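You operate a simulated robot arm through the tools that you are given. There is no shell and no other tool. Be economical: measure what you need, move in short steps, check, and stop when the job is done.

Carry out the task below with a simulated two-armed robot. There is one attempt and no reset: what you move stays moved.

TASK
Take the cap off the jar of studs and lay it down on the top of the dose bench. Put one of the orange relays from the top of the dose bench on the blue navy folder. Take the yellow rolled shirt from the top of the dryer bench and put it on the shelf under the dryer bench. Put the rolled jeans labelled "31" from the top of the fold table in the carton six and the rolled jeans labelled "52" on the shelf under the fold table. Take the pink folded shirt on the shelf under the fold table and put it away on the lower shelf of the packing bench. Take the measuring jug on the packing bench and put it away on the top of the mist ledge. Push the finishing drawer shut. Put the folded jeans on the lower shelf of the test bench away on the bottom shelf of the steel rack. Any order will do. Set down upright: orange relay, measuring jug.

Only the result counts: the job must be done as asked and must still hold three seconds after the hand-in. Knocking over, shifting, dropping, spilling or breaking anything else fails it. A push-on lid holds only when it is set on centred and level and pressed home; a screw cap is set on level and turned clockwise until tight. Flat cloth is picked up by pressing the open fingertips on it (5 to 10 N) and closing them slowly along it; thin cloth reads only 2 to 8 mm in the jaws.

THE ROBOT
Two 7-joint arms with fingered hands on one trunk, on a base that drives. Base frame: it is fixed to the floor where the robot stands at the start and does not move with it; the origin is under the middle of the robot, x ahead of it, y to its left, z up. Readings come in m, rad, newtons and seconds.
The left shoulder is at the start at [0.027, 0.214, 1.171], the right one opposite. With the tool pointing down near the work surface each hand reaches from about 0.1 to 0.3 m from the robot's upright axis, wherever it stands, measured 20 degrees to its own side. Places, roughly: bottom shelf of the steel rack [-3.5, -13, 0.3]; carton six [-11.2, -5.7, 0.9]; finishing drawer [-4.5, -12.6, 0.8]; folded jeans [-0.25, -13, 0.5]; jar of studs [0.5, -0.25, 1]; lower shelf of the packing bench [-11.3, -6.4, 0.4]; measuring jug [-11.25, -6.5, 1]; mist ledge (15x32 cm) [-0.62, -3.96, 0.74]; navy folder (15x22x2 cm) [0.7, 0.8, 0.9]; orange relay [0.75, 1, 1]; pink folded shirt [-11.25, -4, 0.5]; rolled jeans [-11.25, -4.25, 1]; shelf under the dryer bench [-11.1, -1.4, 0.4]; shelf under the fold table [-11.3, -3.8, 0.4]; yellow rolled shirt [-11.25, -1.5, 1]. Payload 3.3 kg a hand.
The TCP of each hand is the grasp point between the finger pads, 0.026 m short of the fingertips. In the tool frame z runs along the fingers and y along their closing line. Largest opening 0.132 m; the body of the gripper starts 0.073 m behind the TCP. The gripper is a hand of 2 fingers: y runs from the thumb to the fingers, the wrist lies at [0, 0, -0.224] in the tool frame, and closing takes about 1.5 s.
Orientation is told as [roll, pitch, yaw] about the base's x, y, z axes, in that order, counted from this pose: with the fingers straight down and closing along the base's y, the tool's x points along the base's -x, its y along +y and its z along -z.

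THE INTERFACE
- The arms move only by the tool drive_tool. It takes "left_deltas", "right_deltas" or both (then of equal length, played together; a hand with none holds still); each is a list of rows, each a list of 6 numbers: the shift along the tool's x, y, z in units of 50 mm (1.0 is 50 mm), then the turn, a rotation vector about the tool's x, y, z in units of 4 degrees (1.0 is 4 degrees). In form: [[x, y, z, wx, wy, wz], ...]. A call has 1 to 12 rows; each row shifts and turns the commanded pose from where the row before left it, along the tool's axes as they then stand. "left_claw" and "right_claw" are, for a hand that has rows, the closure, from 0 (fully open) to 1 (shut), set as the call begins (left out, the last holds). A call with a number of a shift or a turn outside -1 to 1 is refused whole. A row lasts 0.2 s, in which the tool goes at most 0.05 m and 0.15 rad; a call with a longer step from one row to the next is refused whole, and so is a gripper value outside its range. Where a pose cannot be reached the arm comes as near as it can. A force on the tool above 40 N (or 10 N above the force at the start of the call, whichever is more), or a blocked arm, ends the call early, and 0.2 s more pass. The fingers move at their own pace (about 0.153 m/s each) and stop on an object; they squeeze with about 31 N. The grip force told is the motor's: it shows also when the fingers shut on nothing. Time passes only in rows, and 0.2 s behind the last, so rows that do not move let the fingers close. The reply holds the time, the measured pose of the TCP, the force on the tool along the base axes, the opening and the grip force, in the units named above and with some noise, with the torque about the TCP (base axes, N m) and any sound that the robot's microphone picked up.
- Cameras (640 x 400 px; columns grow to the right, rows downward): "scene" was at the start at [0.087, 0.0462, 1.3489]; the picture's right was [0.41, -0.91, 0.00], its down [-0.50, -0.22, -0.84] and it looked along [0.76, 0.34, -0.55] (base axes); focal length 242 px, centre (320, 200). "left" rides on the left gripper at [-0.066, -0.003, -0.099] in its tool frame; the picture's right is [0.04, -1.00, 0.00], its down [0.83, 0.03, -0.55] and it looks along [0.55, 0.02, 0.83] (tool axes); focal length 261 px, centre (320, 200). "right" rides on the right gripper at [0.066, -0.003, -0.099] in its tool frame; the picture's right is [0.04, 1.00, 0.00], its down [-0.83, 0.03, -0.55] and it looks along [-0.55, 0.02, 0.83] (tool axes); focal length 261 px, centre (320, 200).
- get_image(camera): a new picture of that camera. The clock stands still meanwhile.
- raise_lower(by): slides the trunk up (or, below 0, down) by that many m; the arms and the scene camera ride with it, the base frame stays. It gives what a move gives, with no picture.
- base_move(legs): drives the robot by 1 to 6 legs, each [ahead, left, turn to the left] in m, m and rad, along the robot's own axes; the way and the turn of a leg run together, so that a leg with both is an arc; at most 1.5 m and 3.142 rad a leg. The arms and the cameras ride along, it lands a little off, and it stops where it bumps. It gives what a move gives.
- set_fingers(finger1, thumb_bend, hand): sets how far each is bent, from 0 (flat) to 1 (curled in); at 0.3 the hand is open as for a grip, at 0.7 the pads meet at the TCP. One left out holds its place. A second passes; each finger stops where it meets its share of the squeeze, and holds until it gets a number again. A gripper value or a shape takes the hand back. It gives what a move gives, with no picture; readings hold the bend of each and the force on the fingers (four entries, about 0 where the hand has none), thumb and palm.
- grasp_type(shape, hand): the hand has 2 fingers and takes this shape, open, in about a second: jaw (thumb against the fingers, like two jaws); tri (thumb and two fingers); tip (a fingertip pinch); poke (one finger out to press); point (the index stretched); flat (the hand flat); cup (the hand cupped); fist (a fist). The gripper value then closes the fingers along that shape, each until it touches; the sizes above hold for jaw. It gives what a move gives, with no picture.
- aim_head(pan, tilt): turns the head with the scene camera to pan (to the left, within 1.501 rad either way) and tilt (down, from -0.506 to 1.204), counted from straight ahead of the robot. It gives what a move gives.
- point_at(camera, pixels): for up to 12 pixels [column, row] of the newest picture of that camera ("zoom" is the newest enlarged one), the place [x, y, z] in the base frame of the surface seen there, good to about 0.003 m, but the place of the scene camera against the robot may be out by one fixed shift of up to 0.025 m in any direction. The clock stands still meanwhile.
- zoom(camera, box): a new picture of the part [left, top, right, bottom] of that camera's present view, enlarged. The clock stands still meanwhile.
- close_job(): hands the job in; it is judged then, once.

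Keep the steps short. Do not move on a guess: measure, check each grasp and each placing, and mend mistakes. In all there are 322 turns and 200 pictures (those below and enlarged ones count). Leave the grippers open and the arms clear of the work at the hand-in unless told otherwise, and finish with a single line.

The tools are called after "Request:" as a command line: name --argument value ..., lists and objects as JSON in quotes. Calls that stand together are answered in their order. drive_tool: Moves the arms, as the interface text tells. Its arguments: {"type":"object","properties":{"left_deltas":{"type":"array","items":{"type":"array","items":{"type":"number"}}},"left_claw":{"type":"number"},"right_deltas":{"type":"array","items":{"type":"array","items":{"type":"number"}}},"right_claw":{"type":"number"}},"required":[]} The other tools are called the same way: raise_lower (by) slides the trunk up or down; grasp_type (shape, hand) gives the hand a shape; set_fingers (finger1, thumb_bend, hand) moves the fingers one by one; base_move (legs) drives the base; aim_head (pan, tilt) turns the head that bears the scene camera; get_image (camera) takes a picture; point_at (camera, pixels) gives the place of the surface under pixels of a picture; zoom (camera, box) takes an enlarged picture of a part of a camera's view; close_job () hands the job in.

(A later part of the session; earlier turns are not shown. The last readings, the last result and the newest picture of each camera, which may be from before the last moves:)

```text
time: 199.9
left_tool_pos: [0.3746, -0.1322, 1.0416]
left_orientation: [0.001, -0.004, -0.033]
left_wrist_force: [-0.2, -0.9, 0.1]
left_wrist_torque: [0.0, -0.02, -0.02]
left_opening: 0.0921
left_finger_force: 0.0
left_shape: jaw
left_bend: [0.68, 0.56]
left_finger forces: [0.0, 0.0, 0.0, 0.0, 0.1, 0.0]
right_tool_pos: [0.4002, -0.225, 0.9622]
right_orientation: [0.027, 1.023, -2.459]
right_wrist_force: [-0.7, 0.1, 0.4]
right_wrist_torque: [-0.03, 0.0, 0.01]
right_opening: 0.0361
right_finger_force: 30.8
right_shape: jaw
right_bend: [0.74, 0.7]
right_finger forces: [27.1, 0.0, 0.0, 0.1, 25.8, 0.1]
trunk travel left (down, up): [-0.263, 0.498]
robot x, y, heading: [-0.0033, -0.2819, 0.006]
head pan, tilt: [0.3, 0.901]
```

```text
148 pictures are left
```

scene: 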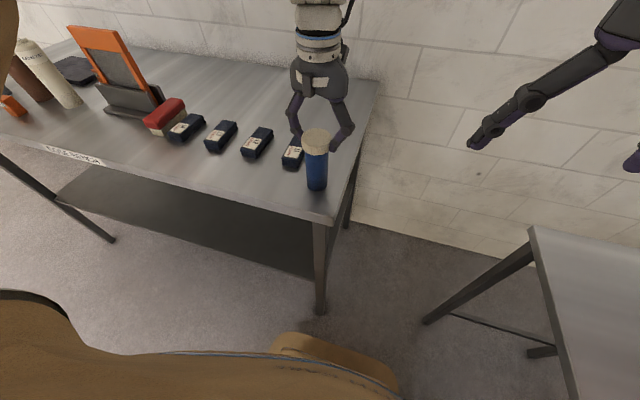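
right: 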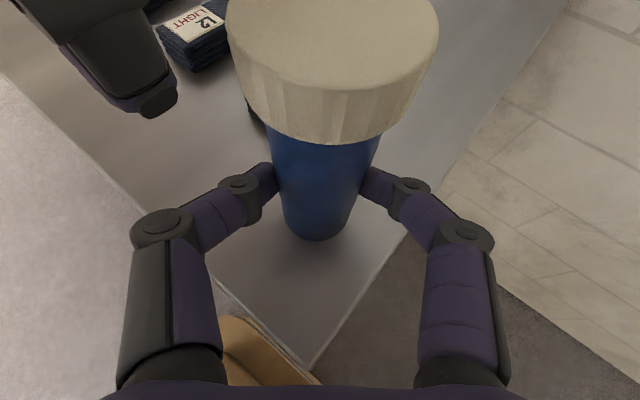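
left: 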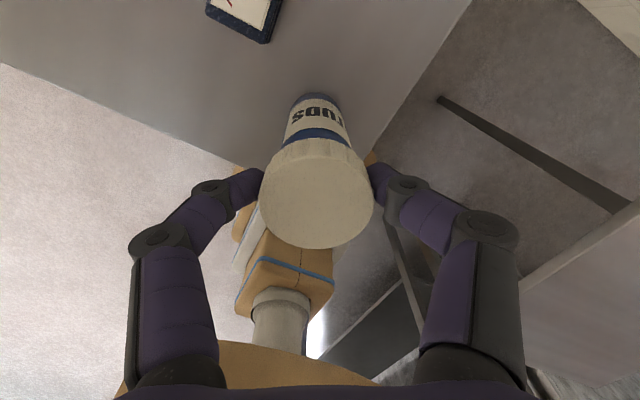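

The grip holds: 27 N on the tips, jar upright. Now the left hand for the cap; I'll first raise it and move slightly inward to check reach.

Request:
drive_tool --left_deltas '[[0.2, -0.1, -0.3, 0, 0, 0], [0, 0, -0.3, 0, 0, 0], [0, 0, -0.2, 0, 0, 0]]'

```text
time: 200.7
left_tool_pos: [0.3646, -0.1372, 1.0442]
left_orientation: [0.0, -0.005, -0.033]
left_wrist_force: [0.5, -0.5, -0.8]
left_wrist_torque: [-0.01, -0.03, 0.02]
left_opening: 0.0921
left_finger_force: 0.1
left_shape: jaw
left_bend: [0.68, 0.56]
left_finger forces: [0.0, 0.1, 0.0, 0.1, 0.0, 0.1]
left hand out of reach, approached as far as the arm can: row 1, 2, 3
right_tool_pos: [0.4009, -0.2257, 0.9623]
right_orientation: [0.027, 1.022, -2.459]
right_wrist_force: [-0.7, -0.6, 0.9]
right_wrist_torque: [0.02, 0.01, 0.01]
right_opening: 0.036
right_finger_force: 31.0
right_shape: jaw
right_bend: [0.74, 0.7]
right_finger forces: [27.2, 0.0, 0.1, 0.0, 25.8, 0.1]
trunk travel left (down, up): [-0.263, 0.498]
robot x, y, heading: [-0.0037, -0.276, 0.005]
head pan, tilt: [0.3, 0.901]
```

The left hand can't rise above the cap here (limit z≈1.044), but it can come in sideways at cap height with its fingers straddling the cap. I'll turn it to yaw −0.5, narrow it, and line up at (0.345,-0.179,1.034).

Request:
drive_tool --left_deltas '[[0, 0, 0, 0, 0, 1], [0, 0, 0, 0, 0, 1], [0, 0, 0, 0, 0, 1], [0, 0, 0, 0, 0, 1], [0, 0, 0, 0, 0, 1], [0, 0, 0, 0, 0, 1], [0, 0, 0, 0, 0, 1], [-0.03, -0.46, 0.1, 0, 0, 0], [-0.03, -0.46, 0.1, 0, 0, 0], [0, 0, 0, 0, 0, 0]]' --left_claw 0.45

Request:
get_image --camera "left"

```text
time: 202.9
left_tool_pos: [0.3443, -0.1781, 1.034]
left_orientation: [0.002, -0.002, -0.522]
left_wrist_force: [-0.1, 0.9, 0.5]
left_wrist_torque: [0.03, 0.02, 0.01]
left_opening: 0.0732
left_finger_force: 0.1
left_shape: jaw
left_bend: [0.72, 0.7]
left_finger forces: [0.0, 0.0, 0.0, 0.1, 0.1, 0.1]
right_tool_pos: [0.4002, -0.2248, 0.9637]
right_orientation: [0.027, 1.024, -2.458]
right_wrist_force: [-0.3, 0.4, -0.4]
right_wrist_torque: [-0.01, 0.05, -0.03]
right_opening: 0.0361
right_finger_force: 30.9
right_shape: jaw
right_bend: [0.74, 0.7]
right_finger forces: [27.1, 0.0, 0.1, 0.0, 25.7, 0.1]
trunk travel left (down, up): [-0.263, 0.498]
robot x, y, heading: [-0.007, -0.2782, 0.01]
head pan, tilt: [0.3, 0.901]
```

```text
147 pictures are left
```

left: 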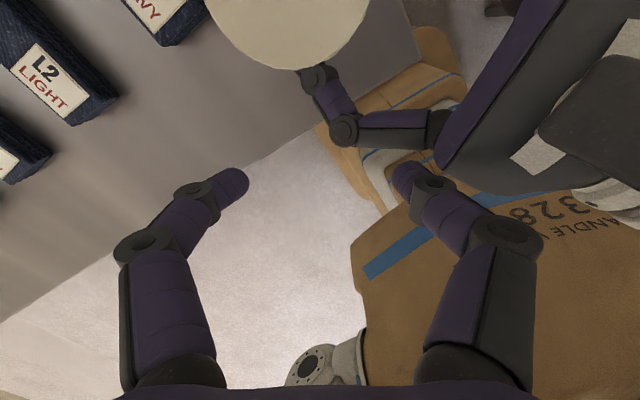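

I'll raise the left hand to z≈1.042, so its fingertips pass above the right hand, and advance 8.1 cm to straddle the cap.

Request:
drive_tool --left_deltas '[[0, 0, -0.18, 0, 0, 0], [-0.27, 0, 0, 0, 0, 0], [-0.27, 0, 0, 0, 0, 0], [-0.27, 0, 0, 0, 0, 0], [-0.27, 0, 0, 0, 0, 0], [-0.27, 0, 0, 0, 0, 0], [-0.27, 0, 0, 0, 0, 0], [0, 0, 0, 0, 0, 0]]'

Request:
get_image --camera "left"

```text
time: 203.8
left_tool_pos: [0.3745, -0.1997, 1.0394]
left_orientation: [-0.004, 0.005, -0.533]
left_wrist_force: [-7.1, 5.6, -0.7]
left_wrist_torque: [-0.21, -0.25, -0.45]
left_opening: 0.0724
left_finger_force: 0.0
left_shape: jaw
left_bend: [0.72, 0.7]
left_finger forces: [0.0, 0.0, 0.0, 0.1, 0.0, 0.0]
left hand out of reach, approached as far as the arm can: row 1
right_tool_pos: [0.4066, -0.2317, 0.9621]
right_orientation: [0.025, 1.023, -2.487]
right_wrist_force: [6.2, -5.6, -1.1]
right_wrist_torque: [0.67, 0.79, 0.44]
right_opening: 0.0357
right_finger_force: 31.3
right_shape: jaw
right_bend: [0.74, 0.7]
right_finger forces: [27.3, 0.1, 0.0, 0.1, 25.8, 0.1]
trunk travel left (down, up): [-0.263, 0.498]
robot x, y, heading: [-0.0056, -0.2751, 0.005]
head pan, tilt: [0.3, 0.901]
stopped in row 4 (right hand): the force on the tool passed its limit at 51 N (the readings are from after the stop); the commanded pose is now the measured one
```

```text
146 pictures are left
```

left: 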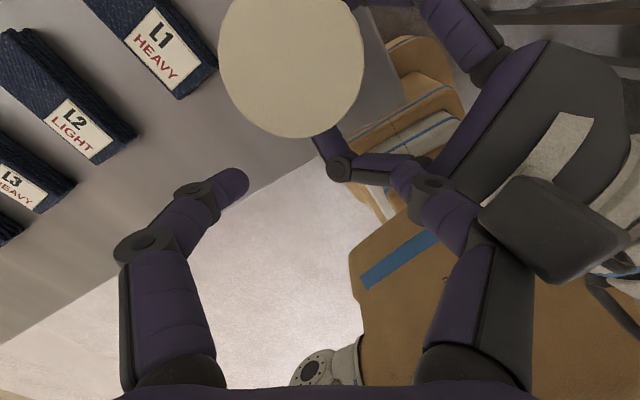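

The left finger ran against the right hand's palm. I'll back out. Then I'll raise the trunk 5 cm (the jar lifts along, held) and lower the right hand by the same amount, giving the left arm more height.

Request:
drive_tool --left_deltas '[[0.3, 0, 0, 0, 0, 0], [0.3, 0, 0, 0, 0, 0], [0.3, 0.3, -0.1, 0, 0, 0], [0, 0.3, -0.1, 0, 0, 0]]'

Request:
raise_lower --by 0.05

Request:
drive_tool --right_deltas '[[-0.214, 0, 0.13, 0, 0, 0], [-0.214, 0, 0.13, 0, 0, 0], [-0.214, 0, 0.13, 0, 0, 0], [0, 0, 0, 0, 0, 0]]'

```text
time: 204.8
left_tool_pos: [0.3593, -0.1607, 1.0424]
left_orientation: [-0.003, 0.002, -0.531]
left_wrist_force: [0.5, -0.1, 0.7]
left_wrist_torque: [-0.03, -0.02, 0.02]
left_opening: 0.0729
left_finger_force: 0.1
left_shape: jaw
left_bend: [0.72, 0.7]
left_finger forces: [0.0, 0.0, 0.0, 0.0, 0.0, 0.1]
left hand out of reach, approached as far as the arm can: row 3
right_tool_pos: [0.4058, -0.2298, 0.9628]
right_orientation: [0.024, 1.023, -2.484]
right_wrist_force: [0.3, -0.1, -0.2]
right_wrist_torque: [0.0, 0.02, 0.02]
right_opening: 0.0358
right_finger_force: 31.5
right_shape: jaw
right_bend: [0.74, 0.7]
right_finger forces: [27.0, 0.0, 0.0, 0.1, 25.7, 0.0]
trunk travel left (down, up): [-0.263, 0.498]
robot x, y, heading: [-0.0045, -0.284, 0.009]
head pan, tilt: [0.3, 0.901]
```

```text
time: 205.8
left_tool_pos: [0.3584, -0.1624, 1.0947]
left_orientation: [-0.005, 0.005, -0.529]
left_wrist_force: [0.4, -0.4, -0.1]
left_wrist_torque: [0.01, 0.03, 0.02]
left_opening: 0.073
left_finger_force: 0.2
left_shape: jaw
left_bend: [0.72, 0.7]
left_finger forces: [0.0, 0.0, 0.1, 0.0, 0.0, 0.0]
right_tool_pos: [0.4061, -0.2306, 1.0119]
right_orientation: [0.023, 1.021, -2.486]
right_wrist_force: [0.1, -0.1, -0.6]
right_wrist_torque: [-0.04, 0.0, -0.01]
right_opening: 0.0357
right_finger_force: 30.9
right_shape: jaw
right_bend: [0.74, 0.7]
right_finger forces: [27.1, 0.0, 0.0, 0.0, 25.6, 0.1]
trunk travel left (down, up): [-0.313, 0.448]
robot x, y, heading: [-0.0036, -0.2785, 0.006]
head pan, tilt: [0.3, 0.901]
```

```text
time: 206.8
left_tool_pos: [0.3579, -0.1621, 1.094]
left_orientation: [-0.005, 0.004, -0.531]
left_wrist_force: [0.1, -0.8, 0.2]
left_wrist_torque: [-0.02, 0.0, -0.02]
left_opening: 0.0728
left_finger_force: 0.0
left_shape: jaw
left_bend: [0.72, 0.7]
left_finger forces: [0.0, 0.0, 0.1, 0.0, 0.1, 0.0]
right_tool_pos: [0.4072, -0.2316, 0.9742]
right_orientation: [0.025, 1.023, -2.483]
right_wrist_force: [-0.2, -0.2, -1.1]
right_wrist_torque: [-0.05, 0.04, -0.02]
right_opening: 0.0359
right_finger_force: 31.1
right_shape: jaw
right_bend: [0.74, 0.7]
right_finger forces: [27.0, 0.0, 0.0, 0.1, 25.6, 0.1]
trunk travel left (down, up): [-0.313, 0.448]
robot x, y, heading: [-0.0015, -0.2797, 0.012]
head pan, tilt: [0.3, 0.901]
```

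No reach trouble. I'll set the jar back on the table (1.1 cm down) and bring the left hand above the cap at z 1.09.

Request:
drive_tool --right_deltas '[[-0.1, 0, 0.06, 0, 0, 0], [-0.09, 0, 0.055, 0, 0, 0], [0, 0, 0, 0, 0, 0]]' --left_deltas '[[-0.87, -0.22, 0, 0, 0, 0], [-0.87, -0.22, 0, 0, 0, 0], [0, 0, 0, 0, 0, 0]]'

Request:
get_image --camera "left"

```text
time: 207.6
left_tool_pos: [0.3952, -0.2349, 1.0783]
left_orientation: [-0.006, 0.002, -0.533]
left_wrist_force: [0.9, -0.9, 0.2]
left_wrist_torque: [0.03, 0.02, 0.06]
left_opening: 0.0724
left_finger_force: 0.0
left_shape: jaw
left_bend: [0.72, 0.7]
left_finger forces: [0.1, 0.0, 0.1, 0.1, 0.0, 0.1]
left hand out of reach, approached as far as the arm can: row 1, 2
right_tool_pos: [0.4052, -0.2302, 0.9643]
right_orientation: [0.025, 1.023, -2.483]
right_wrist_force: [-0.2, 0.5, -1.3]
right_wrist_torque: [-0.12, -0.09, -0.05]
right_opening: 0.0356
right_finger_force: 30.6
right_shape: jaw
right_bend: [0.74, 0.7]
right_finger forces: [27.4, 0.1, 0.1, 0.0, 26.1, 0.1]
trunk travel left (down, up): [-0.313, 0.448]
robot x, y, heading: [-0.0074, -0.2774, 0.009]
head pan, tilt: [0.3, 0.901]
```

```text
145 pictures are left
```

left: 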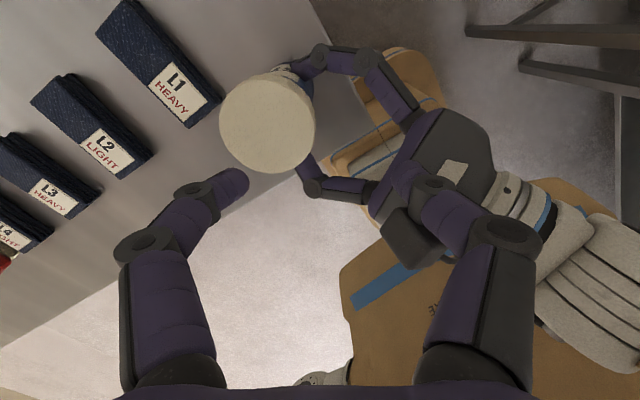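

Request:
point_at --camera "left" --pixels '[[267, 123], [222, 123], [313, 123], [267, 80], [267, 170], [410, 240], [430, 130]]'

```text
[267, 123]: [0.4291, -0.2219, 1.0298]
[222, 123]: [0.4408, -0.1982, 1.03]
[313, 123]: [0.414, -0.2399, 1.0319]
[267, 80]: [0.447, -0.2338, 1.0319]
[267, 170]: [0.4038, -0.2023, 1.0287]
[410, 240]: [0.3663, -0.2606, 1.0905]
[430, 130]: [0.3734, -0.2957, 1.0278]
```

The cap centre is (0.427,-0.219,1.03). I'll move over it, go down to z≈1.038 and close.

Request:
drive_tool --left_deltas '[[-0.2, 0.3, 0, 0, 0, 0], [-0.19, 0.3, 0, 0, 0, 0], [0, 0, 0.4, 0, 0, 0], [0, 0, 0.4, 0, 0, 0], [0, 0, 0, 0, 0, 0]]'

Request:
drive_tool --left_deltas '[[0, 0, 0, 0, 0, 0], [0, 0, 0, 0, 0, 0], [0, 0, 0, 0, 0, 0], [0, 0, 0, 0, 0, 0]]' --left_claw 1.0

Request:
get_image --camera "left"

```text
time: 208.8
left_tool_pos: [0.4067, -0.2266, 1.0185]
left_orientation: [-0.002, 0.004, -0.531]
left_wrist_force: [0.3, 0.8, 0.4]
left_wrist_torque: [0.01, 0.0, 0.0]
left_opening: 0.0734
left_finger_force: 0.0
left_shape: jaw
left_bend: [0.72, 0.7]
left_finger forces: [0.0, 0.1, 0.0, 0.0, 0.0, 0.2]
left hand out of reach, approached as far as the arm can: row 1, 2
right_tool_pos: [0.4072, -0.2317, 0.9641]
right_orientation: [0.026, 1.022, -2.485]
right_wrist_force: [-0.3, 0.8, -0.9]
right_wrist_torque: [-0.02, 0.01, -0.02]
right_opening: 0.0357
right_finger_force: 31.3
right_shape: jaw
right_bend: [0.74, 0.7]
right_finger forces: [27.5, 0.0, 0.1, 0.0, 26.1, 0.0]
trunk travel left (down, up): [-0.313, 0.448]
robot x, y, heading: [-0.0006, -0.2767, 0.004]
head pan, tilt: [0.3, 0.901]
```

```text
time: 209.8
left_tool_pos: [0.4067, -0.2254, 1.0175]
left_orientation: [-0.003, 0.005, -0.531]
left_wrist_force: [-0.4, 1.1, -1.8]
left_wrist_torque: [0.0, 0.05, 0.03]
left_opening: 0.0337
left_finger_force: 31.3
left_shape: jaw
left_bend: [0.73, 0.7]
left_finger forces: [27.2, 0.0, 0.1, 0.1, 25.9, 0.0]
right_tool_pos: [0.4061, -0.2315, 0.9629]
right_orientation: [0.024, 1.022, -2.485]
right_wrist_force: [0.6, -0.9, 1.3]
right_wrist_torque: [0.06, 0.0, -0.04]
right_opening: 0.0358
right_finger_force: 30.6
right_shape: jaw
right_bend: [0.74, 0.7]
right_finger forces: [28.6, 0.1, 0.1, 0.1, 25.6, 0.1]
trunk travel left (down, up): [-0.313, 0.448]
robot x, y, heading: [-0.0079, -0.278, 0.008]
head pan, tilt: [0.3, 0.901]
```

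```text
144 pictures are left
```

left: 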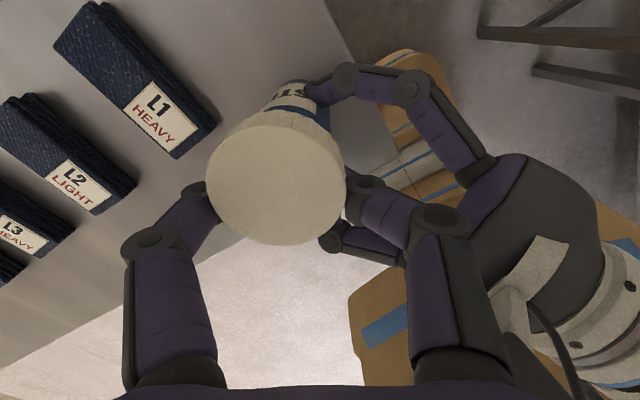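

The hand grabbed off-centre and too low: reach cut the sideways step short. I'll open, rise to 1.036 and shift to the centre.

Request:
drive_tool --left_deltas '[[0, 0, 0, 0, 0, 0], [0, 0, 0, 0, 0, 0], [0, 0, -0.2, 0, 0, 0], [0, 0, -0.18, 0, 0, 0], [-0.15, 0.16, 0, 0, 0, 0], [-0.13, 0.16, 0, 0, 0, 0], [0, 0, 0, 0, 0, 0]]' --left_claw 0.45

Request:
get_image --camera "left"

Request:
point_at --camera "left" --pixels '[[300, 150], [270, 150], [330, 150], [300, 120], [300, 180]]'

```text
time: 211.4
left_tool_pos: [0.4236, -0.2188, 1.0368]
left_orientation: [-0.001, 0.001, -0.531]
left_wrist_force: [0.1, -0.1, -0.2]
left_wrist_torque: [0.01, 0.0, 0.0]
left_opening: 0.0725
left_finger_force: 0.0
left_shape: jaw
left_bend: [0.72, 0.7]
left_finger forces: [0.0, 0.0, 0.0, 0.0, 0.0, 0.0]
left hand out of reach, approached as far as the arm can: row 6
right_tool_pos: [0.4059, -0.2313, 0.9627]
right_orientation: [0.024, 1.023, -2.483]
right_wrist_force: [0.3, -0.9, -1.6]
right_wrist_torque: [0.02, 0.03, -0.02]
right_opening: 0.0357
right_finger_force: 31.2
right_shape: jaw
right_bend: [0.73, 0.7]
right_finger forces: [28.5, 0.1, 0.1, 0.0, 26.9, 0.1]
trunk travel left (down, up): [-0.313, 0.448]
robot x, y, heading: [-0.0076, -0.2805, 0.009]
head pan, tilt: [0.3, 0.901]
```

```text
143 pictures are left
```

left: 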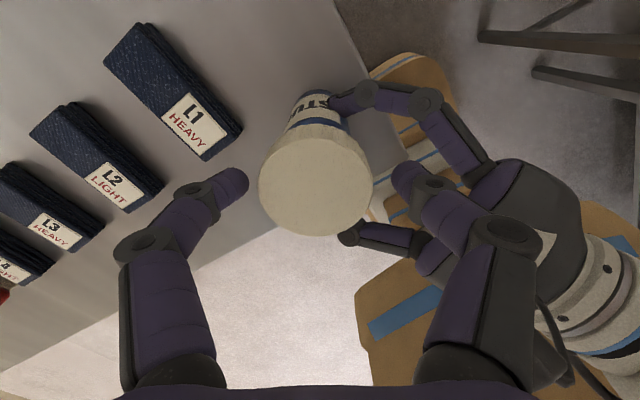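

```text
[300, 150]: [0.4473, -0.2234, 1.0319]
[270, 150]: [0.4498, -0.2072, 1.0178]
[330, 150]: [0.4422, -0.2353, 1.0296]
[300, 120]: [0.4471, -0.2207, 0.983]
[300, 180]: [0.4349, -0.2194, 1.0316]
```

The cap centre is ~9 mm further along −tool x. I'll correct and close.

Request:
drive_tool --left_deltas '[[-0.1, 0, 0.04, 0, 0, 0], [-0.1, 0, 0.02, 0, 0, 0], [0, 0, 0, 0, 0, 0]]'

Request:
drive_tool --left_deltas '[[0, 0, 0, 0, 0, 0], [0, 0, 0, 0, 0, 0], [0, 0, 0, 0, 0, 0], [0, 0, 0, 0, 0, 0]]' --left_claw 1.0

Request:
drive_tool --left_deltas '[[0, 0, 0, 0, 0, -1], [0, 0, 0, 0, 0, -1], [0, 0, 0, 0, 0, -1], [0, 0, 0, 0, 0, -1], [0, 0, 0, 0, 0, -1], [0, 0, 0, 0, 0, -1], [0, 0, 0, 0, 0, -1], [0, 0, 0, 0, 0, -1], [0, 0, 0, 0, 0, -1], [0, 0, 0, 0, 0, -1]]'

Request:
get_image --camera "left"

```text
time: 212.2
left_tool_pos: [0.424, -0.2241, 1.0337]
left_orientation: [-0.004, 0.006, -0.531]
left_wrist_force: [0.5, 0.2, 0.1]
left_wrist_torque: [0.02, 0.02, 0.0]
left_opening: 0.0727
left_finger_force: 0.1
left_shape: jaw
left_bend: [0.72, 0.7]
left_finger forces: [0.1, 0.0, 0.0, 0.0, 0.0, 0.0]
left hand out of reach, approached as far as the arm can: row 1, 2
right_tool_pos: [0.407, -0.231, 0.9628]
right_orientation: [0.024, 1.024, -2.487]
right_wrist_force: [-0.1, -0.5, -2.1]
right_wrist_torque: [-0.05, 0.02, 0.01]
right_opening: 0.0364
right_finger_force: 30.9
right_shape: jaw
right_bend: [0.73, 0.7]
right_finger forces: [28.5, 0.0, 0.1, 0.0, 26.8, 0.0]
trunk travel left (down, up): [-0.313, 0.448]
robot x, y, heading: [-0.004, -0.2837, 0.009]
head pan, tilt: [0.3, 0.901]
```

```text
time: 213.2
left_tool_pos: [0.4241, -0.225, 1.0344]
left_orientation: [-0.004, 0.004, -0.529]
left_wrist_force: [0.3, -0.5, -0.4]
left_wrist_torque: [-0.03, -0.03, -0.01]
left_opening: 0.0467
left_finger_force: 30.8
left_shape: jaw
left_bend: [0.73, 0.7]
left_finger forces: [27.5, 0.0, 0.1, 0.1, 28.4, 0.1]
right_tool_pos: [0.4063, -0.2312, 0.9636]
right_orientation: [0.024, 1.022, -2.485]
right_wrist_force: [-0.9, 0.9, -0.6]
right_wrist_torque: [-0.03, -0.02, 0.03]
right_opening: 0.0355
right_finger_force: 31.1
right_shape: jaw
right_bend: [0.73, 0.7]
right_finger forces: [27.8, 0.0, 0.1, 0.1, 27.5, 0.1]
trunk travel left (down, up): [-0.313, 0.448]
robot x, y, heading: [-0.0022, -0.2773, 0.008]
head pan, tilt: [0.3, 0.901]
```

```text
time: 215.4
left_tool_pos: [0.4249, -0.2264, 1.0331]
left_orientation: [0.0, 0.005, 0.169]
left_wrist_force: [2.3, 2.5, 3.2]
left_wrist_torque: [0.18, -0.06, -0.06]
left_opening: 0.0466
left_finger_force: 30.6
left_shape: jaw
left_bend: [0.73, 0.7]
left_finger forces: [30.0, 0.1, 0.0, 0.0, 28.2, 0.1]
right_tool_pos: [0.4065, -0.2319, 0.9639]
right_orientation: [0.025, 1.023, -2.484]
right_wrist_force: [-3.0, -2.5, -2.2]
right_wrist_torque: [-0.09, -0.01, 0.03]
right_opening: 0.0359
right_finger_force: 31.1
right_shape: jaw
right_bend: [0.73, 0.7]
right_finger forces: [29.7, 0.1, 0.0, 0.0, 28.0, 0.0]
trunk travel left (down, up): [-0.313, 0.448]
robot x, y, heading: [-0.0017, -0.2759, 0.008]
head pan, tilt: [0.3, 0.901]
```

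```text
142 pictures are left
```

left: 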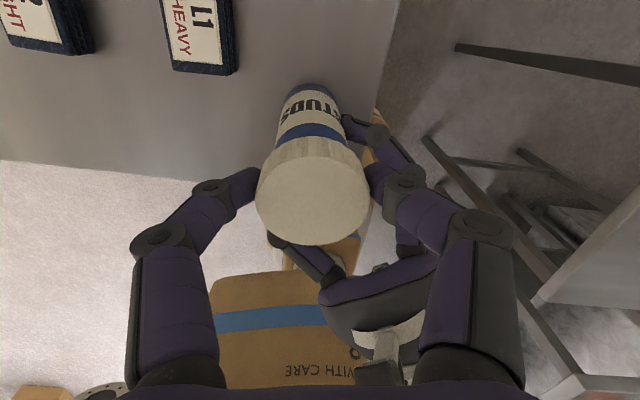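

Turned 40° with both hands holding. I'll zoom on the label against the right fingers, turn 20° more, and zoom again to see whether the jar stays still.

Request:
zoom --camera "left" --box '[240, 70, 400, 170]'

Request:
drive_tool --left_deltas '[[0, 0, 0, 0, 0, -1], [0, 0, 0, 0, 0, -1], [0, 0, 0, 0, 0, -1], [0, 0, 0, 0, 0, -1], [0, 0, 0, 0, 0, -1], [0, 0, 0, 0, 0, -1], [0, 0, 0, 0, 0, 0]]'

Request:
zoom --camera "left" --box '[240, 70, 400, 170]'

```text
4.00 times, centred on (320, 120) of left
```

zoom: 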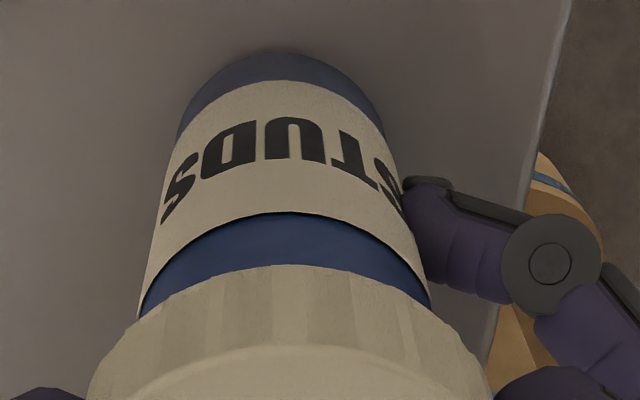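

```text
time: 217.0
left_tool_pos: [0.4246, -0.2247, 1.0322]
left_orientation: [0.001, 0.002, 0.589]
left_wrist_force: [2.0, 1.9, 4.4]
left_wrist_torque: [0.0, -0.11, -0.06]
left_opening: 0.0468
left_finger_force: 30.8
left_shape: jaw
left_bend: [0.73, 0.7]
left_finger forces: [30.7, 0.0, 0.0, 0.1, 29.4, 0.0]
right_tool_pos: [0.4052, -0.231, 0.9629]
right_orientation: [0.024, 1.022, -2.484]
right_wrist_force: [-1.8, -4.6, -1.8]
right_wrist_torque: [0.1, 0.06, -0.01]
right_opening: 0.0358
right_finger_force: 31.4
right_shape: jaw
right_bend: [0.73, 0.7]
right_finger forces: [30.8, 0.1, 0.1, 0.1, 27.7, 0.1]
trunk travel left (down, up): [-0.313, 0.448]
robot x, y, heading: [-0.0077, -0.2782, 0.006]
head pan, tilt: [0.3, 0.901]
```

```text
4.00 times, centred on (320, 120) of left
```

zoom: 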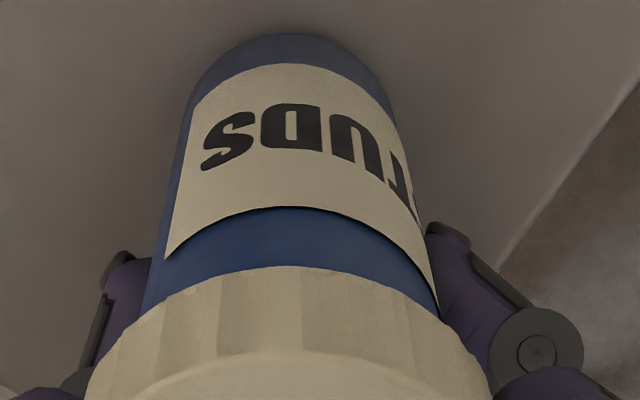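

The jar stays still while the cap turns: the label moved ~25° relative to the turning hand and the blue band widened. I'll turn on as far as the wrist allows.

Request:
drive_tool --left_deltas '[[0, 0, 0, 0, 0, -1], [0, 0, 0, 0, 0, -1], [0, 0, 0, 0, 0, -1], [0, 0, 0, 0, 0, -1], [0, 0, -0.01, 0, 0, -1], [0, 0, 0, 0, 0, -1], [0, 0, 0, 0, 0, -1], [0, 0, -0.01, 0, 0, -1], [0, 0, 0, 0, 0, -1], [0, 0, 0, 0, 0, -1], [0, 0, 0, 0, 0, -1], [0, 0, 0, 0, 0, -1]]'

```text
time: 219.6
left_tool_pos: [0.4239, -0.2255, 1.034]
left_orientation: [0.003, 0.003, 1.426]
left_wrist_force: [7.4, 8.8, 7.6]
left_wrist_torque: [0.12, -0.88, -0.15]
left_opening: 0.0477
left_finger_force: 30.7
left_shape: jaw
left_bend: [0.73, 0.71]
left_finger forces: [29.8, 0.0, 0.0, 0.1, 34.2, 0.0]
right_tool_pos: [0.4067, -0.2308, 0.9629]
right_orientation: [0.023, 1.022, -2.484]
right_wrist_force: [-5.9, -8.5, 0.8]
right_wrist_torque: [0.32, 0.26, 0.04]
right_opening: 0.0359
right_finger_force: 30.5
right_shape: jaw
right_bend: [0.73, 0.71]
right_finger forces: [34.4, 0.0, 0.0, 0.1, 30.5, 0.0]
trunk travel left (down, up): [-0.313, 0.448]
robot x, y, heading: [-0.0053, -0.2738, 0.011]
head pan, tilt: [0.3, 0.901]
```

Reached yaw 1.43, a 112° stroke. I'll open, turn back and take a second stroke.

Request:
drive_tool --left_deltas '[[0, 0, 0, 0, 0, 0], [0, 0, 0, 0, 0, 0], [0, 0, 0, 0, 0, 1], [0, 0, 0, 0, 0, 1], [0, 0, 0, 0, 0, 1], [0, 0, 0, 0, 0, 1], [0, 0, 0, 0, 0, 1], [0, 0, 0, 0, 0, 1], [0, 0, 0, 0, 0, 1], [0, 0, 0, 0, 0, 1], [0, 0, 0, 0, 0, 1], [0, 0, 0, 0, 0, 1]]' --left_claw 0.5

Request:
drive_tool --left_deltas '[[0, 0, 0, 0, 0, 1], [0, 0, 0, 0, 0, 1], [0, 0, 0, 0, 0, 1], [0, 0, 0, 0, 0, 1], [0, 0, 0, 0, 0, 1], [0, 0, 0, 0, 0, 1], [0, 0, 0, 0, 0, 1], [0, 0, 0, 0, 0, 1], [0, 0, 0, 0, 0, 1], [0, 0, 0, 0, 0, 1], [0, 0, 0, 0, 0, 1], [0, 0, 0, 0, 0, 1]]'

Request:
drive_tool --left_deltas '[[0, 0, 0, 0, 0, 1], [0, 0, 0, 0, 0, 1], [0, 0, 0, 0, 0, 1], [0, 0, 0, 0, 0, 1], [0, 0, 0, 0, 0, 0]]'

Request:
drive_tool --left_deltas '[[0, 0, 0, 0, 0, 0], [0, 0, 0, 0, 0, 0], [0, 0, 0, 0, 0, 0], [0, 0, 0, 0, 0, -1], [0, 0, 0, 0, 0, -1], [0, 0, 0, 0, 0, -1], [0, 0, 0, 0, 0, -1], [0, 0, 0, 0, 0, -1], [0, 0, 0, 0, 0, -1], [0, 0, 0, 0, 0, -1], [0, 0, 0, 0, 0, -1], [0, 0, 0, 0, 0, -1]]' --left_claw 1.0

Request:
drive_tool --left_deltas '[[0, 0, -0.01, 0, 0, -1], [0, 0, 0, 0, 0, -1], [0, 0, -0.01, 0, 0, -1], [0, 0, 0, 0, 0, -1], [0, 0, -0.01, 0, 0, -1], [0, 0, 0, 0, 0, -1], [0, 0, -0.01, 0, 0, -1], [0, 0, 0, 0, 0, -1], [0, 0, 0, 0, 0, -1], [0, 0, 0, 0, 0, -1], [0, 0, 0, 0, 0, -1], [0, 0, 0, 0, 0, -1]]'

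Request:
zoom --camera "left" --box '[240, 70, 400, 170]'

```text
time: 222.2
left_tool_pos: [0.4247, -0.2251, 1.0345]
left_orientation: [0.001, 0.005, 0.726]
left_wrist_force: [0.1, 0.8, 0.4]
left_wrist_torque: [-0.03, 0.02, 0.0]
left_opening: 0.0653
left_finger_force: 0.0
left_shape: jaw
left_bend: [0.73, 0.7]
left_finger forces: [0.1, 0.1, 0.0, 0.0, 0.0, 0.0]
right_tool_pos: [0.4057, -0.2304, 0.964]
right_orientation: [0.024, 1.024, -2.485]
right_wrist_force: [0.8, -0.5, -2.1]
right_wrist_torque: [-0.01, 0.04, 0.0]
right_opening: 0.0357
right_finger_force: 30.8
right_shape: jaw
right_bend: [0.73, 0.71]
right_finger forces: [27.8, 0.1, 0.0, 0.0, 26.3, 0.0]
trunk travel left (down, up): [-0.313, 0.448]
robot x, y, heading: [-0.005, -0.2796, 0.009]
head pan, tilt: [0.3, 0.901]
```

```text
time: 224.8
left_tool_pos: [0.4237, -0.2251, 1.0357]
left_orientation: [-0.001, 0.005, -0.113]
left_wrist_force: [-0.1, 0.1, 0.6]
left_wrist_torque: [-0.02, 0.01, 0.03]
left_opening: 0.0654
left_finger_force: 0.0
left_shape: jaw
left_bend: [0.73, 0.7]
left_finger forces: [0.0, 0.0, 0.0, 0.0, 0.0, 0.0]
right_tool_pos: [0.4061, -0.2319, 0.9639]
right_orientation: [0.025, 1.022, -2.487]
right_wrist_force: [0.6, 0.2, -1.0]
right_wrist_torque: [-0.03, 0.05, 0.01]
right_opening: 0.0359
right_finger_force: 30.7
right_shape: jaw
right_bend: [0.73, 0.71]
right_finger forces: [27.7, 0.0, 0.1, 0.1, 26.2, 0.1]
trunk travel left (down, up): [-0.313, 0.448]
robot x, y, heading: [-0.0031, -0.2794, 0.006]
head pan, tilt: [0.3, 0.901]
```

```text
time: 226.0
left_tool_pos: [0.4237, -0.2241, 1.0342]
left_orientation: [-0.005, 0.005, -0.392]
left_wrist_force: [0.0, 0.8, -0.1]
left_wrist_torque: [0.03, -0.03, -0.04]
left_opening: 0.0654
left_finger_force: 0.1
left_shape: jaw
left_bend: [0.73, 0.7]
left_finger forces: [0.1, 0.0, 0.1, 0.0, 0.0, 0.1]
right_tool_pos: [0.407, -0.2308, 0.9632]
right_orientation: [0.024, 1.023, -2.486]
right_wrist_force: [0.1, -0.2, -2.6]
right_wrist_torque: [-0.02, 0.0, -0.02]
right_opening: 0.0357
right_finger_force: 30.9
right_shape: jaw
right_bend: [0.73, 0.71]
right_finger forces: [27.7, 0.0, 0.0, 0.0, 26.2, 0.0]
trunk travel left (down, up): [-0.313, 0.448]
robot x, y, heading: [-0.0067, -0.2759, 0.005]
head pan, tilt: [0.3, 0.901]
```

```text
time: 228.6
left_tool_pos: [0.4247, -0.2254, 1.0346]
left_orientation: [0.0, 0.006, 0.24]
left_wrist_force: [1.4, -0.2, -0.5]
left_wrist_torque: [-0.01, -0.09, -0.07]
left_opening: 0.0453
left_finger_force: 30.8
left_shape: jaw
left_bend: [0.73, 0.7]
left_finger forces: [28.4, 0.0, 0.0, 0.1, 29.1, 0.0]
right_tool_pos: [0.4062, -0.232, 0.9624]
right_orientation: [0.023, 1.023, -2.486]
right_wrist_force: [-1.6, 0.8, -1.2]
right_wrist_torque: [-0.06, -0.01, 0.09]
right_opening: 0.036
right_finger_force: 30.9
right_shape: jaw
right_bend: [0.73, 0.71]
right_finger forces: [27.3, 0.0, 0.1, 0.1, 27.7, 0.0]
trunk travel left (down, up): [-0.313, 0.448]
robot x, y, heading: [-0.0067, -0.2832, 0.006]
head pan, tilt: [0.3, 0.901]
```

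```text
time: 231.2
left_tool_pos: [0.4237, -0.2245, 1.0369]
left_orientation: [0.001, 0.005, 1.077]
left_wrist_force: [6.9, 0.8, -4.4]
left_wrist_torque: [-0.21, -0.64, -0.07]
left_opening: 0.0444
left_finger_force: 31.0
left_shape: jaw
left_bend: [0.73, 0.7]
left_finger forces: [27.5, 0.0, 0.1, 0.1, 33.4, 0.0]
right_tool_pos: [0.4058, -0.2305, 0.9623]
right_orientation: [0.022, 1.021, -2.485]
right_wrist_force: [-6.2, 0.0, 3.7]
right_wrist_torque: [0.24, 0.14, 0.14]
right_opening: 0.0356
right_finger_force: 31.3
right_shape: jaw
right_bend: [0.73, 0.71]
right_finger forces: [28.1, 0.0, 0.0, 0.0, 31.3, 0.1]
trunk travel left (down, up): [-0.313, 0.448]
robot x, y, heading: [-0.0065, -0.2726, 0.005]
head pan, tilt: [0.3, 0.901]
```

```text
4.00 times, centred on (320, 120) of left
```

zoom: 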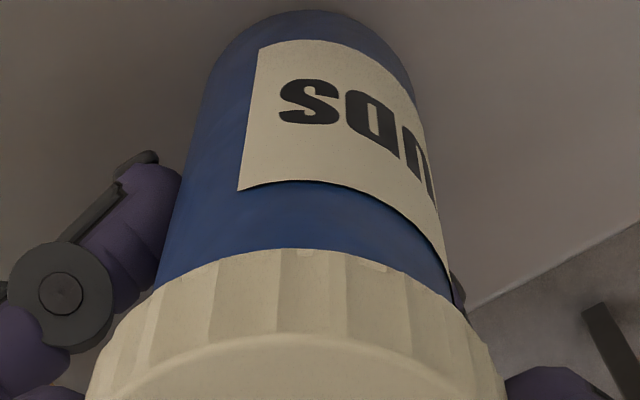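

The blue band keeps widening, so the cap is climbing. About 200° is done. I'll turn the last bit (to 1.4) and then try a gentle 4 mm lift.

Request:
drive_tool --left_deltas '[[0, 0, 0, 0, 0, -1], [0, 0, 0, 0, 0, -1], [0, 0, 0, 0, 0, -1], [0, 0, 0, 0, 0, -1], [0, 0, 0, 0, 0, -1], [0, 0, -0.04, 0, 0, 0], [0, 0, -0.04, 0, 0, 0], [0, 0, 0, 0, 0, 0]]'

Request:
zoom --camera "left" --box '[240, 70, 400, 170]'

```text
time: 233.0
left_tool_pos: [0.4219, -0.2256, 1.0372]
left_orientation: [0.004, 0.002, 1.425]
left_wrist_force: [0.0, 2.7, -0.6]
left_wrist_torque: [0.08, 0.01, 0.01]
left_opening: 0.0444
left_finger_force: 30.5
left_shape: jaw
left_bend: [0.73, 0.7]
left_finger forces: [30.0, 0.0, 0.0, 0.0, 30.1, 0.0]
left hand out of reach, approached as far as the arm can: row 7
right_tool_pos: [0.4064, -0.2305, 0.9632]
right_orientation: [0.026, 1.022, -2.486]
right_wrist_force: [0.3, -3.8, 2.5]
right_wrist_torque: [0.07, -0.03, -0.01]
right_opening: 0.0359
right_finger_force: 30.9
right_shape: jaw
right_bend: [0.73, 0.71]
right_finger forces: [30.0, 0.0, 0.0, 0.0, 26.7, 0.0]
trunk travel left (down, up): [-0.313, 0.448]
robot x, y, heading: [-0.0042, -0.2785, 0.01]
head pan, tilt: [0.3, 0.901]
```

```text
4.00 times, centred on (320, 120) of left
```

zoom: 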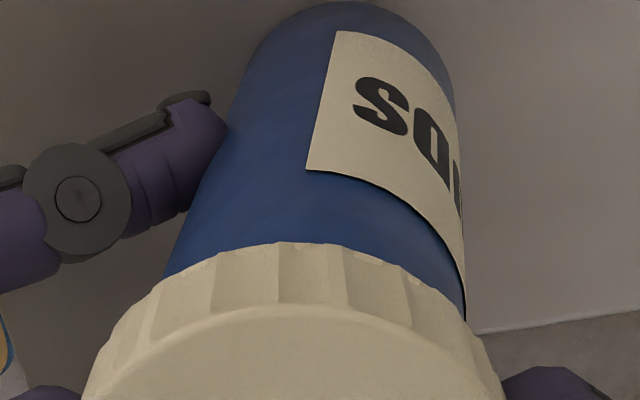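

The left hand is at its upper limit, so I'll separate the other way: raise the trunk 3 cm with both hands holding, then lower the right hand with the jar while the left keeps the cap.

Request:
raise_lower --by 0.03

Request:
drive_tool --right_deltas '[[-0.085, 0, 0.052, 0, 0, 0], [-0.085, 0, 0.052, 0, 0, 0], [-0.085, 0, 0.052, 0, 0, 0], [0, 0, 0, 0, 0, 0]]'

Request:
zoom --camera "left" --box '[200, 70, 420, 230]'

```text
time: 233.7
left_tool_pos: [0.418, -0.2267, 1.0718]
left_orientation: [-0.005, 0.004, 1.424]
left_wrist_force: [0.8, 1.0, 0.8]
left_wrist_torque: [-0.01, -0.02, 0.01]
left_opening: 0.0447
left_finger_force: 30.8
left_shape: jaw
left_bend: [0.73, 0.7]
left_finger forces: [29.9, 0.0, 0.0, 0.0, 30.3, 0.0]
right_tool_pos: [0.4065, -0.2319, 0.9936]
right_orientation: [0.025, 1.02, -2.483]
right_wrist_force: [-1.1, -0.2, -1.1]
right_wrist_torque: [0.06, -0.01, 0.0]
right_opening: 0.0359
right_finger_force: 31.0
right_shape: jaw
right_bend: [0.73, 0.71]
right_finger forces: [28.6, 0.0, 0.0, 0.0, 27.0, 0.0]
trunk travel left (down, up): [-0.343, 0.418]
robot x, y, heading: [-0.004, -0.2797, 0.003]
head pan, tilt: [0.3, 0.901]
```

```text
time: 234.7
left_tool_pos: [0.419, -0.2266, 1.0712]
left_orientation: [-0.005, 0.005, 1.423]
left_wrist_force: [-0.9, -0.3, -0.2]
left_wrist_torque: [0.0, 0.02, -0.01]
left_opening: 0.0447
left_finger_force: 30.8
left_shape: jaw
left_bend: [0.73, 0.7]
left_finger forces: [30.1, 0.0, 0.1, 0.0, 30.1, 0.0]
right_tool_pos: [0.4072, -0.2311, 0.9791]
right_orientation: [0.024, 1.022, -2.483]
right_wrist_force: [-0.7, -0.2, -1.1]
right_wrist_torque: [-0.02, 0.06, 0.02]
right_opening: 0.0355
right_finger_force: 31.0
right_shape: jaw
right_bend: [0.73, 0.71]
right_finger forces: [28.0, 0.0, 0.1, 0.0, 26.5, 0.1]
trunk travel left (down, up): [-0.343, 0.418]
robot x, y, heading: [-0.0048, -0.2794, 0.007]
head pan, tilt: [0.3, 0.901]
```

```text
2.50 times, centred on (310, 150) of left
```

zoom: 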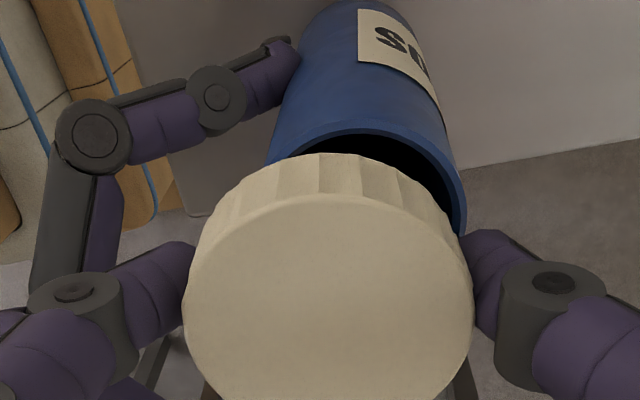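

The cap is off and I can see into the open jar. I'll lower the jar the last 1.5 cm onto the table.

Request:
drive_tool --right_deltas '[[-0.09, 0, 0.054, 0, 0, 0], [-0.09, 0, 0.054, 0, 0, 0], [-0.075, 0, 0.045, 0, 0, 0], [0, 0, 0, 0, 0, 0]]'

Request:
drive_tool --left_deltas '[[0, 0, -0.2, 0, 0, 0], [0.2, 0.6, 0, 0, 0, 0], [0.2, 0.6, 0, 0, 0, 0], [0, 0, 0, 0, 0, 0]]'

Request:
get_image --camera "right"

```text
time: 235.7
left_tool_pos: [0.4192, -0.2266, 1.0722]
left_orientation: [-0.006, 0.005, 1.423]
left_wrist_force: [-0.4, -0.1, -0.1]
left_wrist_torque: [-0.03, 0.0, 0.0]
left_opening: 0.0444
left_finger_force: 30.4
left_shape: jaw
left_bend: [0.73, 0.7]
left_finger forces: [30.2, 0.0, 0.1, 0.1, 30.2, 0.0]
right_tool_pos: [0.4051, -0.2327, 0.9638]
right_orientation: [0.025, 1.023, -2.483]
right_wrist_force: [0.8, 0.2, -2.3]
right_wrist_torque: [-0.01, 0.01, 0.0]
right_opening: 0.0358
right_finger_force: 31.3
right_shape: jaw
right_bend: [0.73, 0.71]
right_finger forces: [28.0, 0.0, 0.0, 0.0, 26.6, 0.1]
trunk travel left (down, up): [-0.343, 0.418]
robot x, y, heading: [-0.0029, -0.2739, 0.004]
head pan, tilt: [0.3, 0.901]
```

```text
time: 236.5
left_tool_pos: [0.3669, -0.2342, 1.0757]
left_orientation: [-0.016, 0.0, 1.438]
left_wrist_force: [2.1, 1.4, -1.3]
left_wrist_torque: [0.0, -0.01, -0.01]
left_opening: 0.0441
left_finger_force: 30.9
left_shape: jaw
left_bend: [0.75, 0.7]
left_finger forces: [30.5, 0.0, 0.0, 0.1, 31.2, 0.0]
left hand out of reach, approached as far as the arm can: row 1
right_tool_pos: [0.4043, -0.2302, 0.9672]
right_orientation: [0.025, 1.03, -2.478]
right_wrist_force: [0.2, -0.1, 0.0]
right_wrist_torque: [-0.01, 0.03, 0.0]
right_opening: 0.0356
right_finger_force: 30.8
right_shape: jaw
right_bend: [0.73, 0.71]
right_finger forces: [27.8, 0.0, 0.0, 0.0, 26.4, 0.0]
trunk travel left (down, up): [-0.343, 0.418]
robot x, y, heading: [-0.0071, -0.2752, 0.009]
head pan, tilt: [0.3, 0.901]
stopped in row 3 (left hand): the force on the tool passed its limit at 46 N (the readings are from after the stop); the commanded pose is now the measured one
```

```text
136 pictures are left
```

right: 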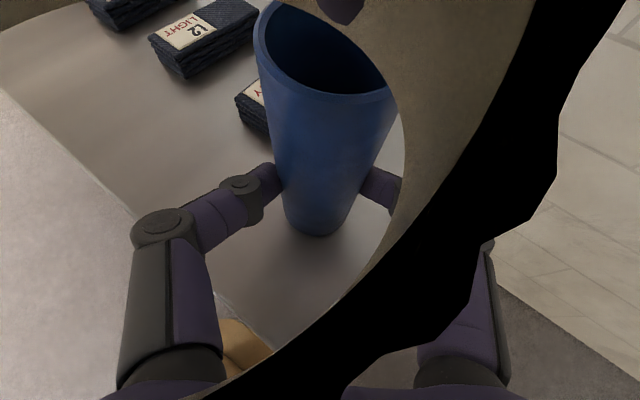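

Wrong axis: at yaw 1.42 the tool y runs along −x, and I nudged the right hand's camera. The cap is still held and the jar is upright. I'll move back out in +x and then to the left in +y.

Request:
drive_tool --left_deltas '[[0, -0.8, 0, 0, 0, 0], [-0.3, 0, 0, 0, 0, 0], [-0.6, 0, 0, 0, 0, 0], [-0.6, 0, 0, 0, 0, 0], [-0.6, 0, 0, 0, 0, 0], [0, 0, 0, 0, 0, 0]]'

Request:
get_image --camera "right"

```text
time: 237.9
left_tool_pos: [0.42, -0.1344, 1.0771]
left_orientation: [-0.015, -0.001, 1.439]
left_wrist_force: [0.7, -0.5, -0.4]
left_wrist_torque: [0.02, 0.0, 0.03]
left_opening: 0.0441
left_finger_force: 30.8
left_shape: jaw
left_bend: [0.74, 0.7]
left_finger forces: [30.7, 0.0, 0.0, 0.0, 30.7, 0.0]
right_tool_pos: [0.4052, -0.2302, 0.9668]
right_orientation: [0.024, 1.029, -2.478]
right_wrist_force: [-0.7, 0.5, -2.2]
right_wrist_torque: [-0.04, 0.03, -0.01]
right_opening: 0.0356
right_finger_force: 30.3
right_shape: jaw
right_bend: [0.73, 0.71]
right_finger forces: [27.8, 0.1, 0.0, 0.0, 26.3, 0.1]
trunk travel left (down, up): [-0.343, 0.418]
robot x, y, heading: [-0.0016, -0.2789, 0.011]
head pan, tilt: [0.3, 0.901]
```

```text
135 pictures are left
```

right: 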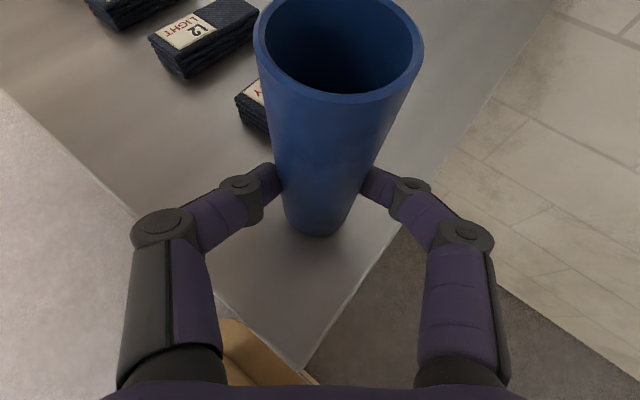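

The jar is ~3 mm up. I'll lower 4 mm and open the right fingers.

Request:
drive_tool --right_deltas '[[-0.035, 0, 0.021, 0, 0, 0], [-0.035, 0, 0.021, 0, 0, 0], [0, 0, 0, 0, 0, 0]]'

Request:
drive_tool --right_deltas '[[0, 0, 0, 0, 0, 0], [0, 0, 0, 0, 0, 0], [0, 0, 0, 0, 0, 0]]' --right_claw 0.5

Request:
get_image --camera "right"

```text
time: 238.7
left_tool_pos: [0.4201, -0.1351, 1.0753]
left_orientation: [-0.015, 0.002, 1.436]
left_wrist_force: [-0.2, -0.8, 0.1]
left_wrist_torque: [-0.01, -0.02, 0.0]
left_opening: 0.0438
left_finger_force: 31.2
left_shape: jaw
left_bend: [0.74, 0.7]
left_finger forces: [30.7, 0.0, 0.1, 0.0, 30.7, 0.0]
right_tool_pos: [0.4049, -0.2312, 0.9627]
right_orientation: [0.024, 1.032, -2.477]
right_wrist_force: [1.1, 1.1, 1.7]
right_wrist_torque: [-0.02, -0.01, -0.02]
right_opening: 0.0358
right_finger_force: 31.4
right_shape: jaw
right_bend: [0.73, 0.71]
right_finger forces: [27.6, 0.1, 0.0, 0.0, 26.2, 0.1]
trunk travel left (down, up): [-0.343, 0.418]
robot x, y, heading: [-0.0022, -0.2773, 0.005]
head pan, tilt: [0.3, 0.901]
```

```text
time: 239.5
left_tool_pos: [0.42, -0.135, 1.0757]
left_orientation: [-0.016, 0.0, 1.439]
left_wrist_force: [0.3, 0.0, -0.5]
left_wrist_torque: [0.02, 0.03, 0.02]
left_opening: 0.0439
left_finger_force: 31.4
left_shape: jaw
left_bend: [0.74, 0.7]
left_finger forces: [30.7, 0.0, 0.0, 0.0, 30.7, 0.0]
right_tool_pos: [0.4038, -0.2308, 0.9622]
right_orientation: [0.025, 1.03, -2.476]
right_wrist_force: [-0.5, -0.5, -0.5]
right_wrist_torque: [0.01, 0.01, -0.06]
right_opening: 0.0652
right_finger_force: 0.1
right_shape: jaw
right_bend: [0.73, 0.7]
right_finger forces: [0.0, 0.0, 0.1, 0.1, 0.0, 0.0]
trunk travel left (down, up): [-0.343, 0.418]
robot x, y, heading: [-0.0038, -0.2798, 0.01]
head pan, tilt: [0.3, 0.901]
```

```text
134 pictures are left
```

right: 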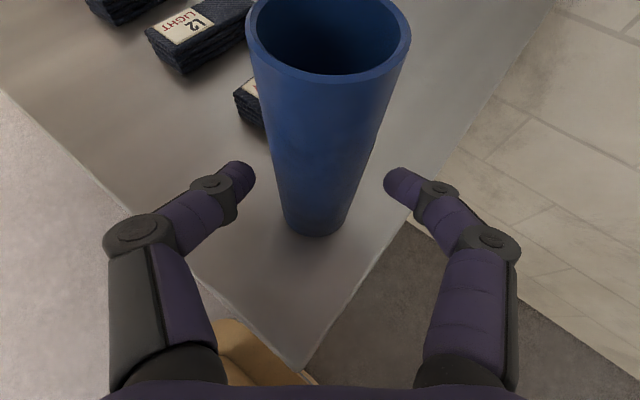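

The jar stands free. I'll back the right hand straight out, and move the left hand with the cap to a free spot at (0.385,-0.11), then down.

Request:
drive_tool --right_deltas '[[0, 0, -0.4, 0, 0, 0], [0, 0, -0.4, 0, 0, 0], [0, 0, -0.5, 0, 0, 0], [0, 0, -0.5, 0, 0, 0], [0, 0.3, -0.5, 0, 0, 0], [0, 0.3, -0.3, 0, 0, 0]]'

Request:
drive_tool --left_deltas '[[-0.2, 0.38, 0, 0, 0, 0], [-0.2, 0.38, 0, 0, 0, 0], [0, 0, 0.6, 0, 0, 0], [0, 0, 0.6, 0, 0, 0], [0, 0, 0.6, 0, 0, 0], [0, 0, 0.5, 0, 0, 0], [0, 0, 0, 0, 0, 0]]'

Request:
get_image --camera "left"

```text
time: 240.9
left_tool_pos: [0.4212, -0.1336, 1.0754]
left_orientation: [-0.013, 0.001, 1.437]
left_wrist_force: [0.3, 0.3, 0.0]
left_wrist_torque: [-0.03, 0.04, -0.01]
left_opening: 0.0441
left_finger_force: 31.0
left_shape: jaw
left_bend: [0.74, 0.7]
left_finger forces: [30.6, 0.1, 0.1, 0.1, 30.7, 0.1]
right_tool_pos: [0.3498, -0.2989, 1.0304]
right_orientation: [0.023, 1.028, -2.483]
right_wrist_force: [0.6, -0.6, -0.2]
right_wrist_torque: [-0.02, 0.03, 0.01]
right_opening: 0.0657
right_finger_force: 0.0
right_shape: jaw
right_bend: [0.73, 0.7]
right_finger forces: [0.0, 0.1, 0.0, 0.0, 0.0, 0.0]
right hand out of reach, approached as far as the arm can: row 5, 6
trunk travel left (down, up): [-0.343, 0.418]
robot x, y, heading: [-0.004, -0.2808, 0.004]
head pan, tilt: [0.3, 0.901]
```

```text
time: 242.5
left_tool_pos: [0.3842, -0.1104, 0.96]
left_orientation: [-0.016, 0.0, 1.438]
left_wrist_force: [-0.7, -0.1, 0.5]
left_wrist_torque: [0.02, 0.03, 0.03]
left_opening: 0.0443
left_finger_force: 30.7
left_shape: jaw
left_bend: [0.74, 0.7]
left_finger forces: [30.8, 0.1, 0.0, 0.1, 30.8, 0.0]
right_tool_pos: [0.3477, -0.3001, 1.031]
right_orientation: [0.023, 1.029, -2.476]
right_wrist_force: [0.8, 0.6, 0.6]
right_wrist_torque: [0.03, 0.03, 0.0]
right_opening: 0.0655
right_finger_force: 0.1
right_shape: jaw
right_bend: [0.73, 0.7]
right_finger forces: [0.0, 0.0, 0.0, 0.0, 0.0, 0.1]
trunk travel left (down, up): [-0.343, 0.418]
robot x, y, heading: [-0.005, -0.2781, 0.006]
head pan, tilt: [0.3, 0.901]
```

```text
133 pictures are left
```

left: 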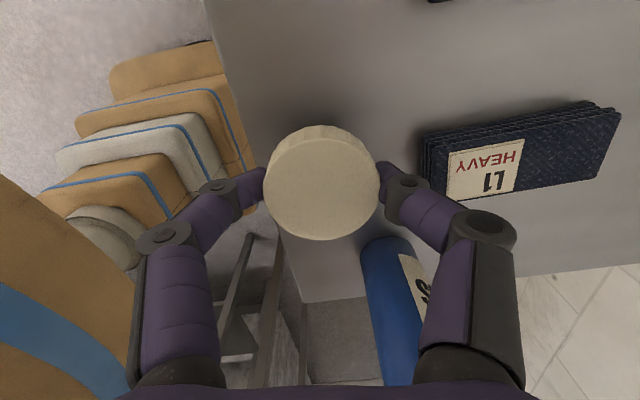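

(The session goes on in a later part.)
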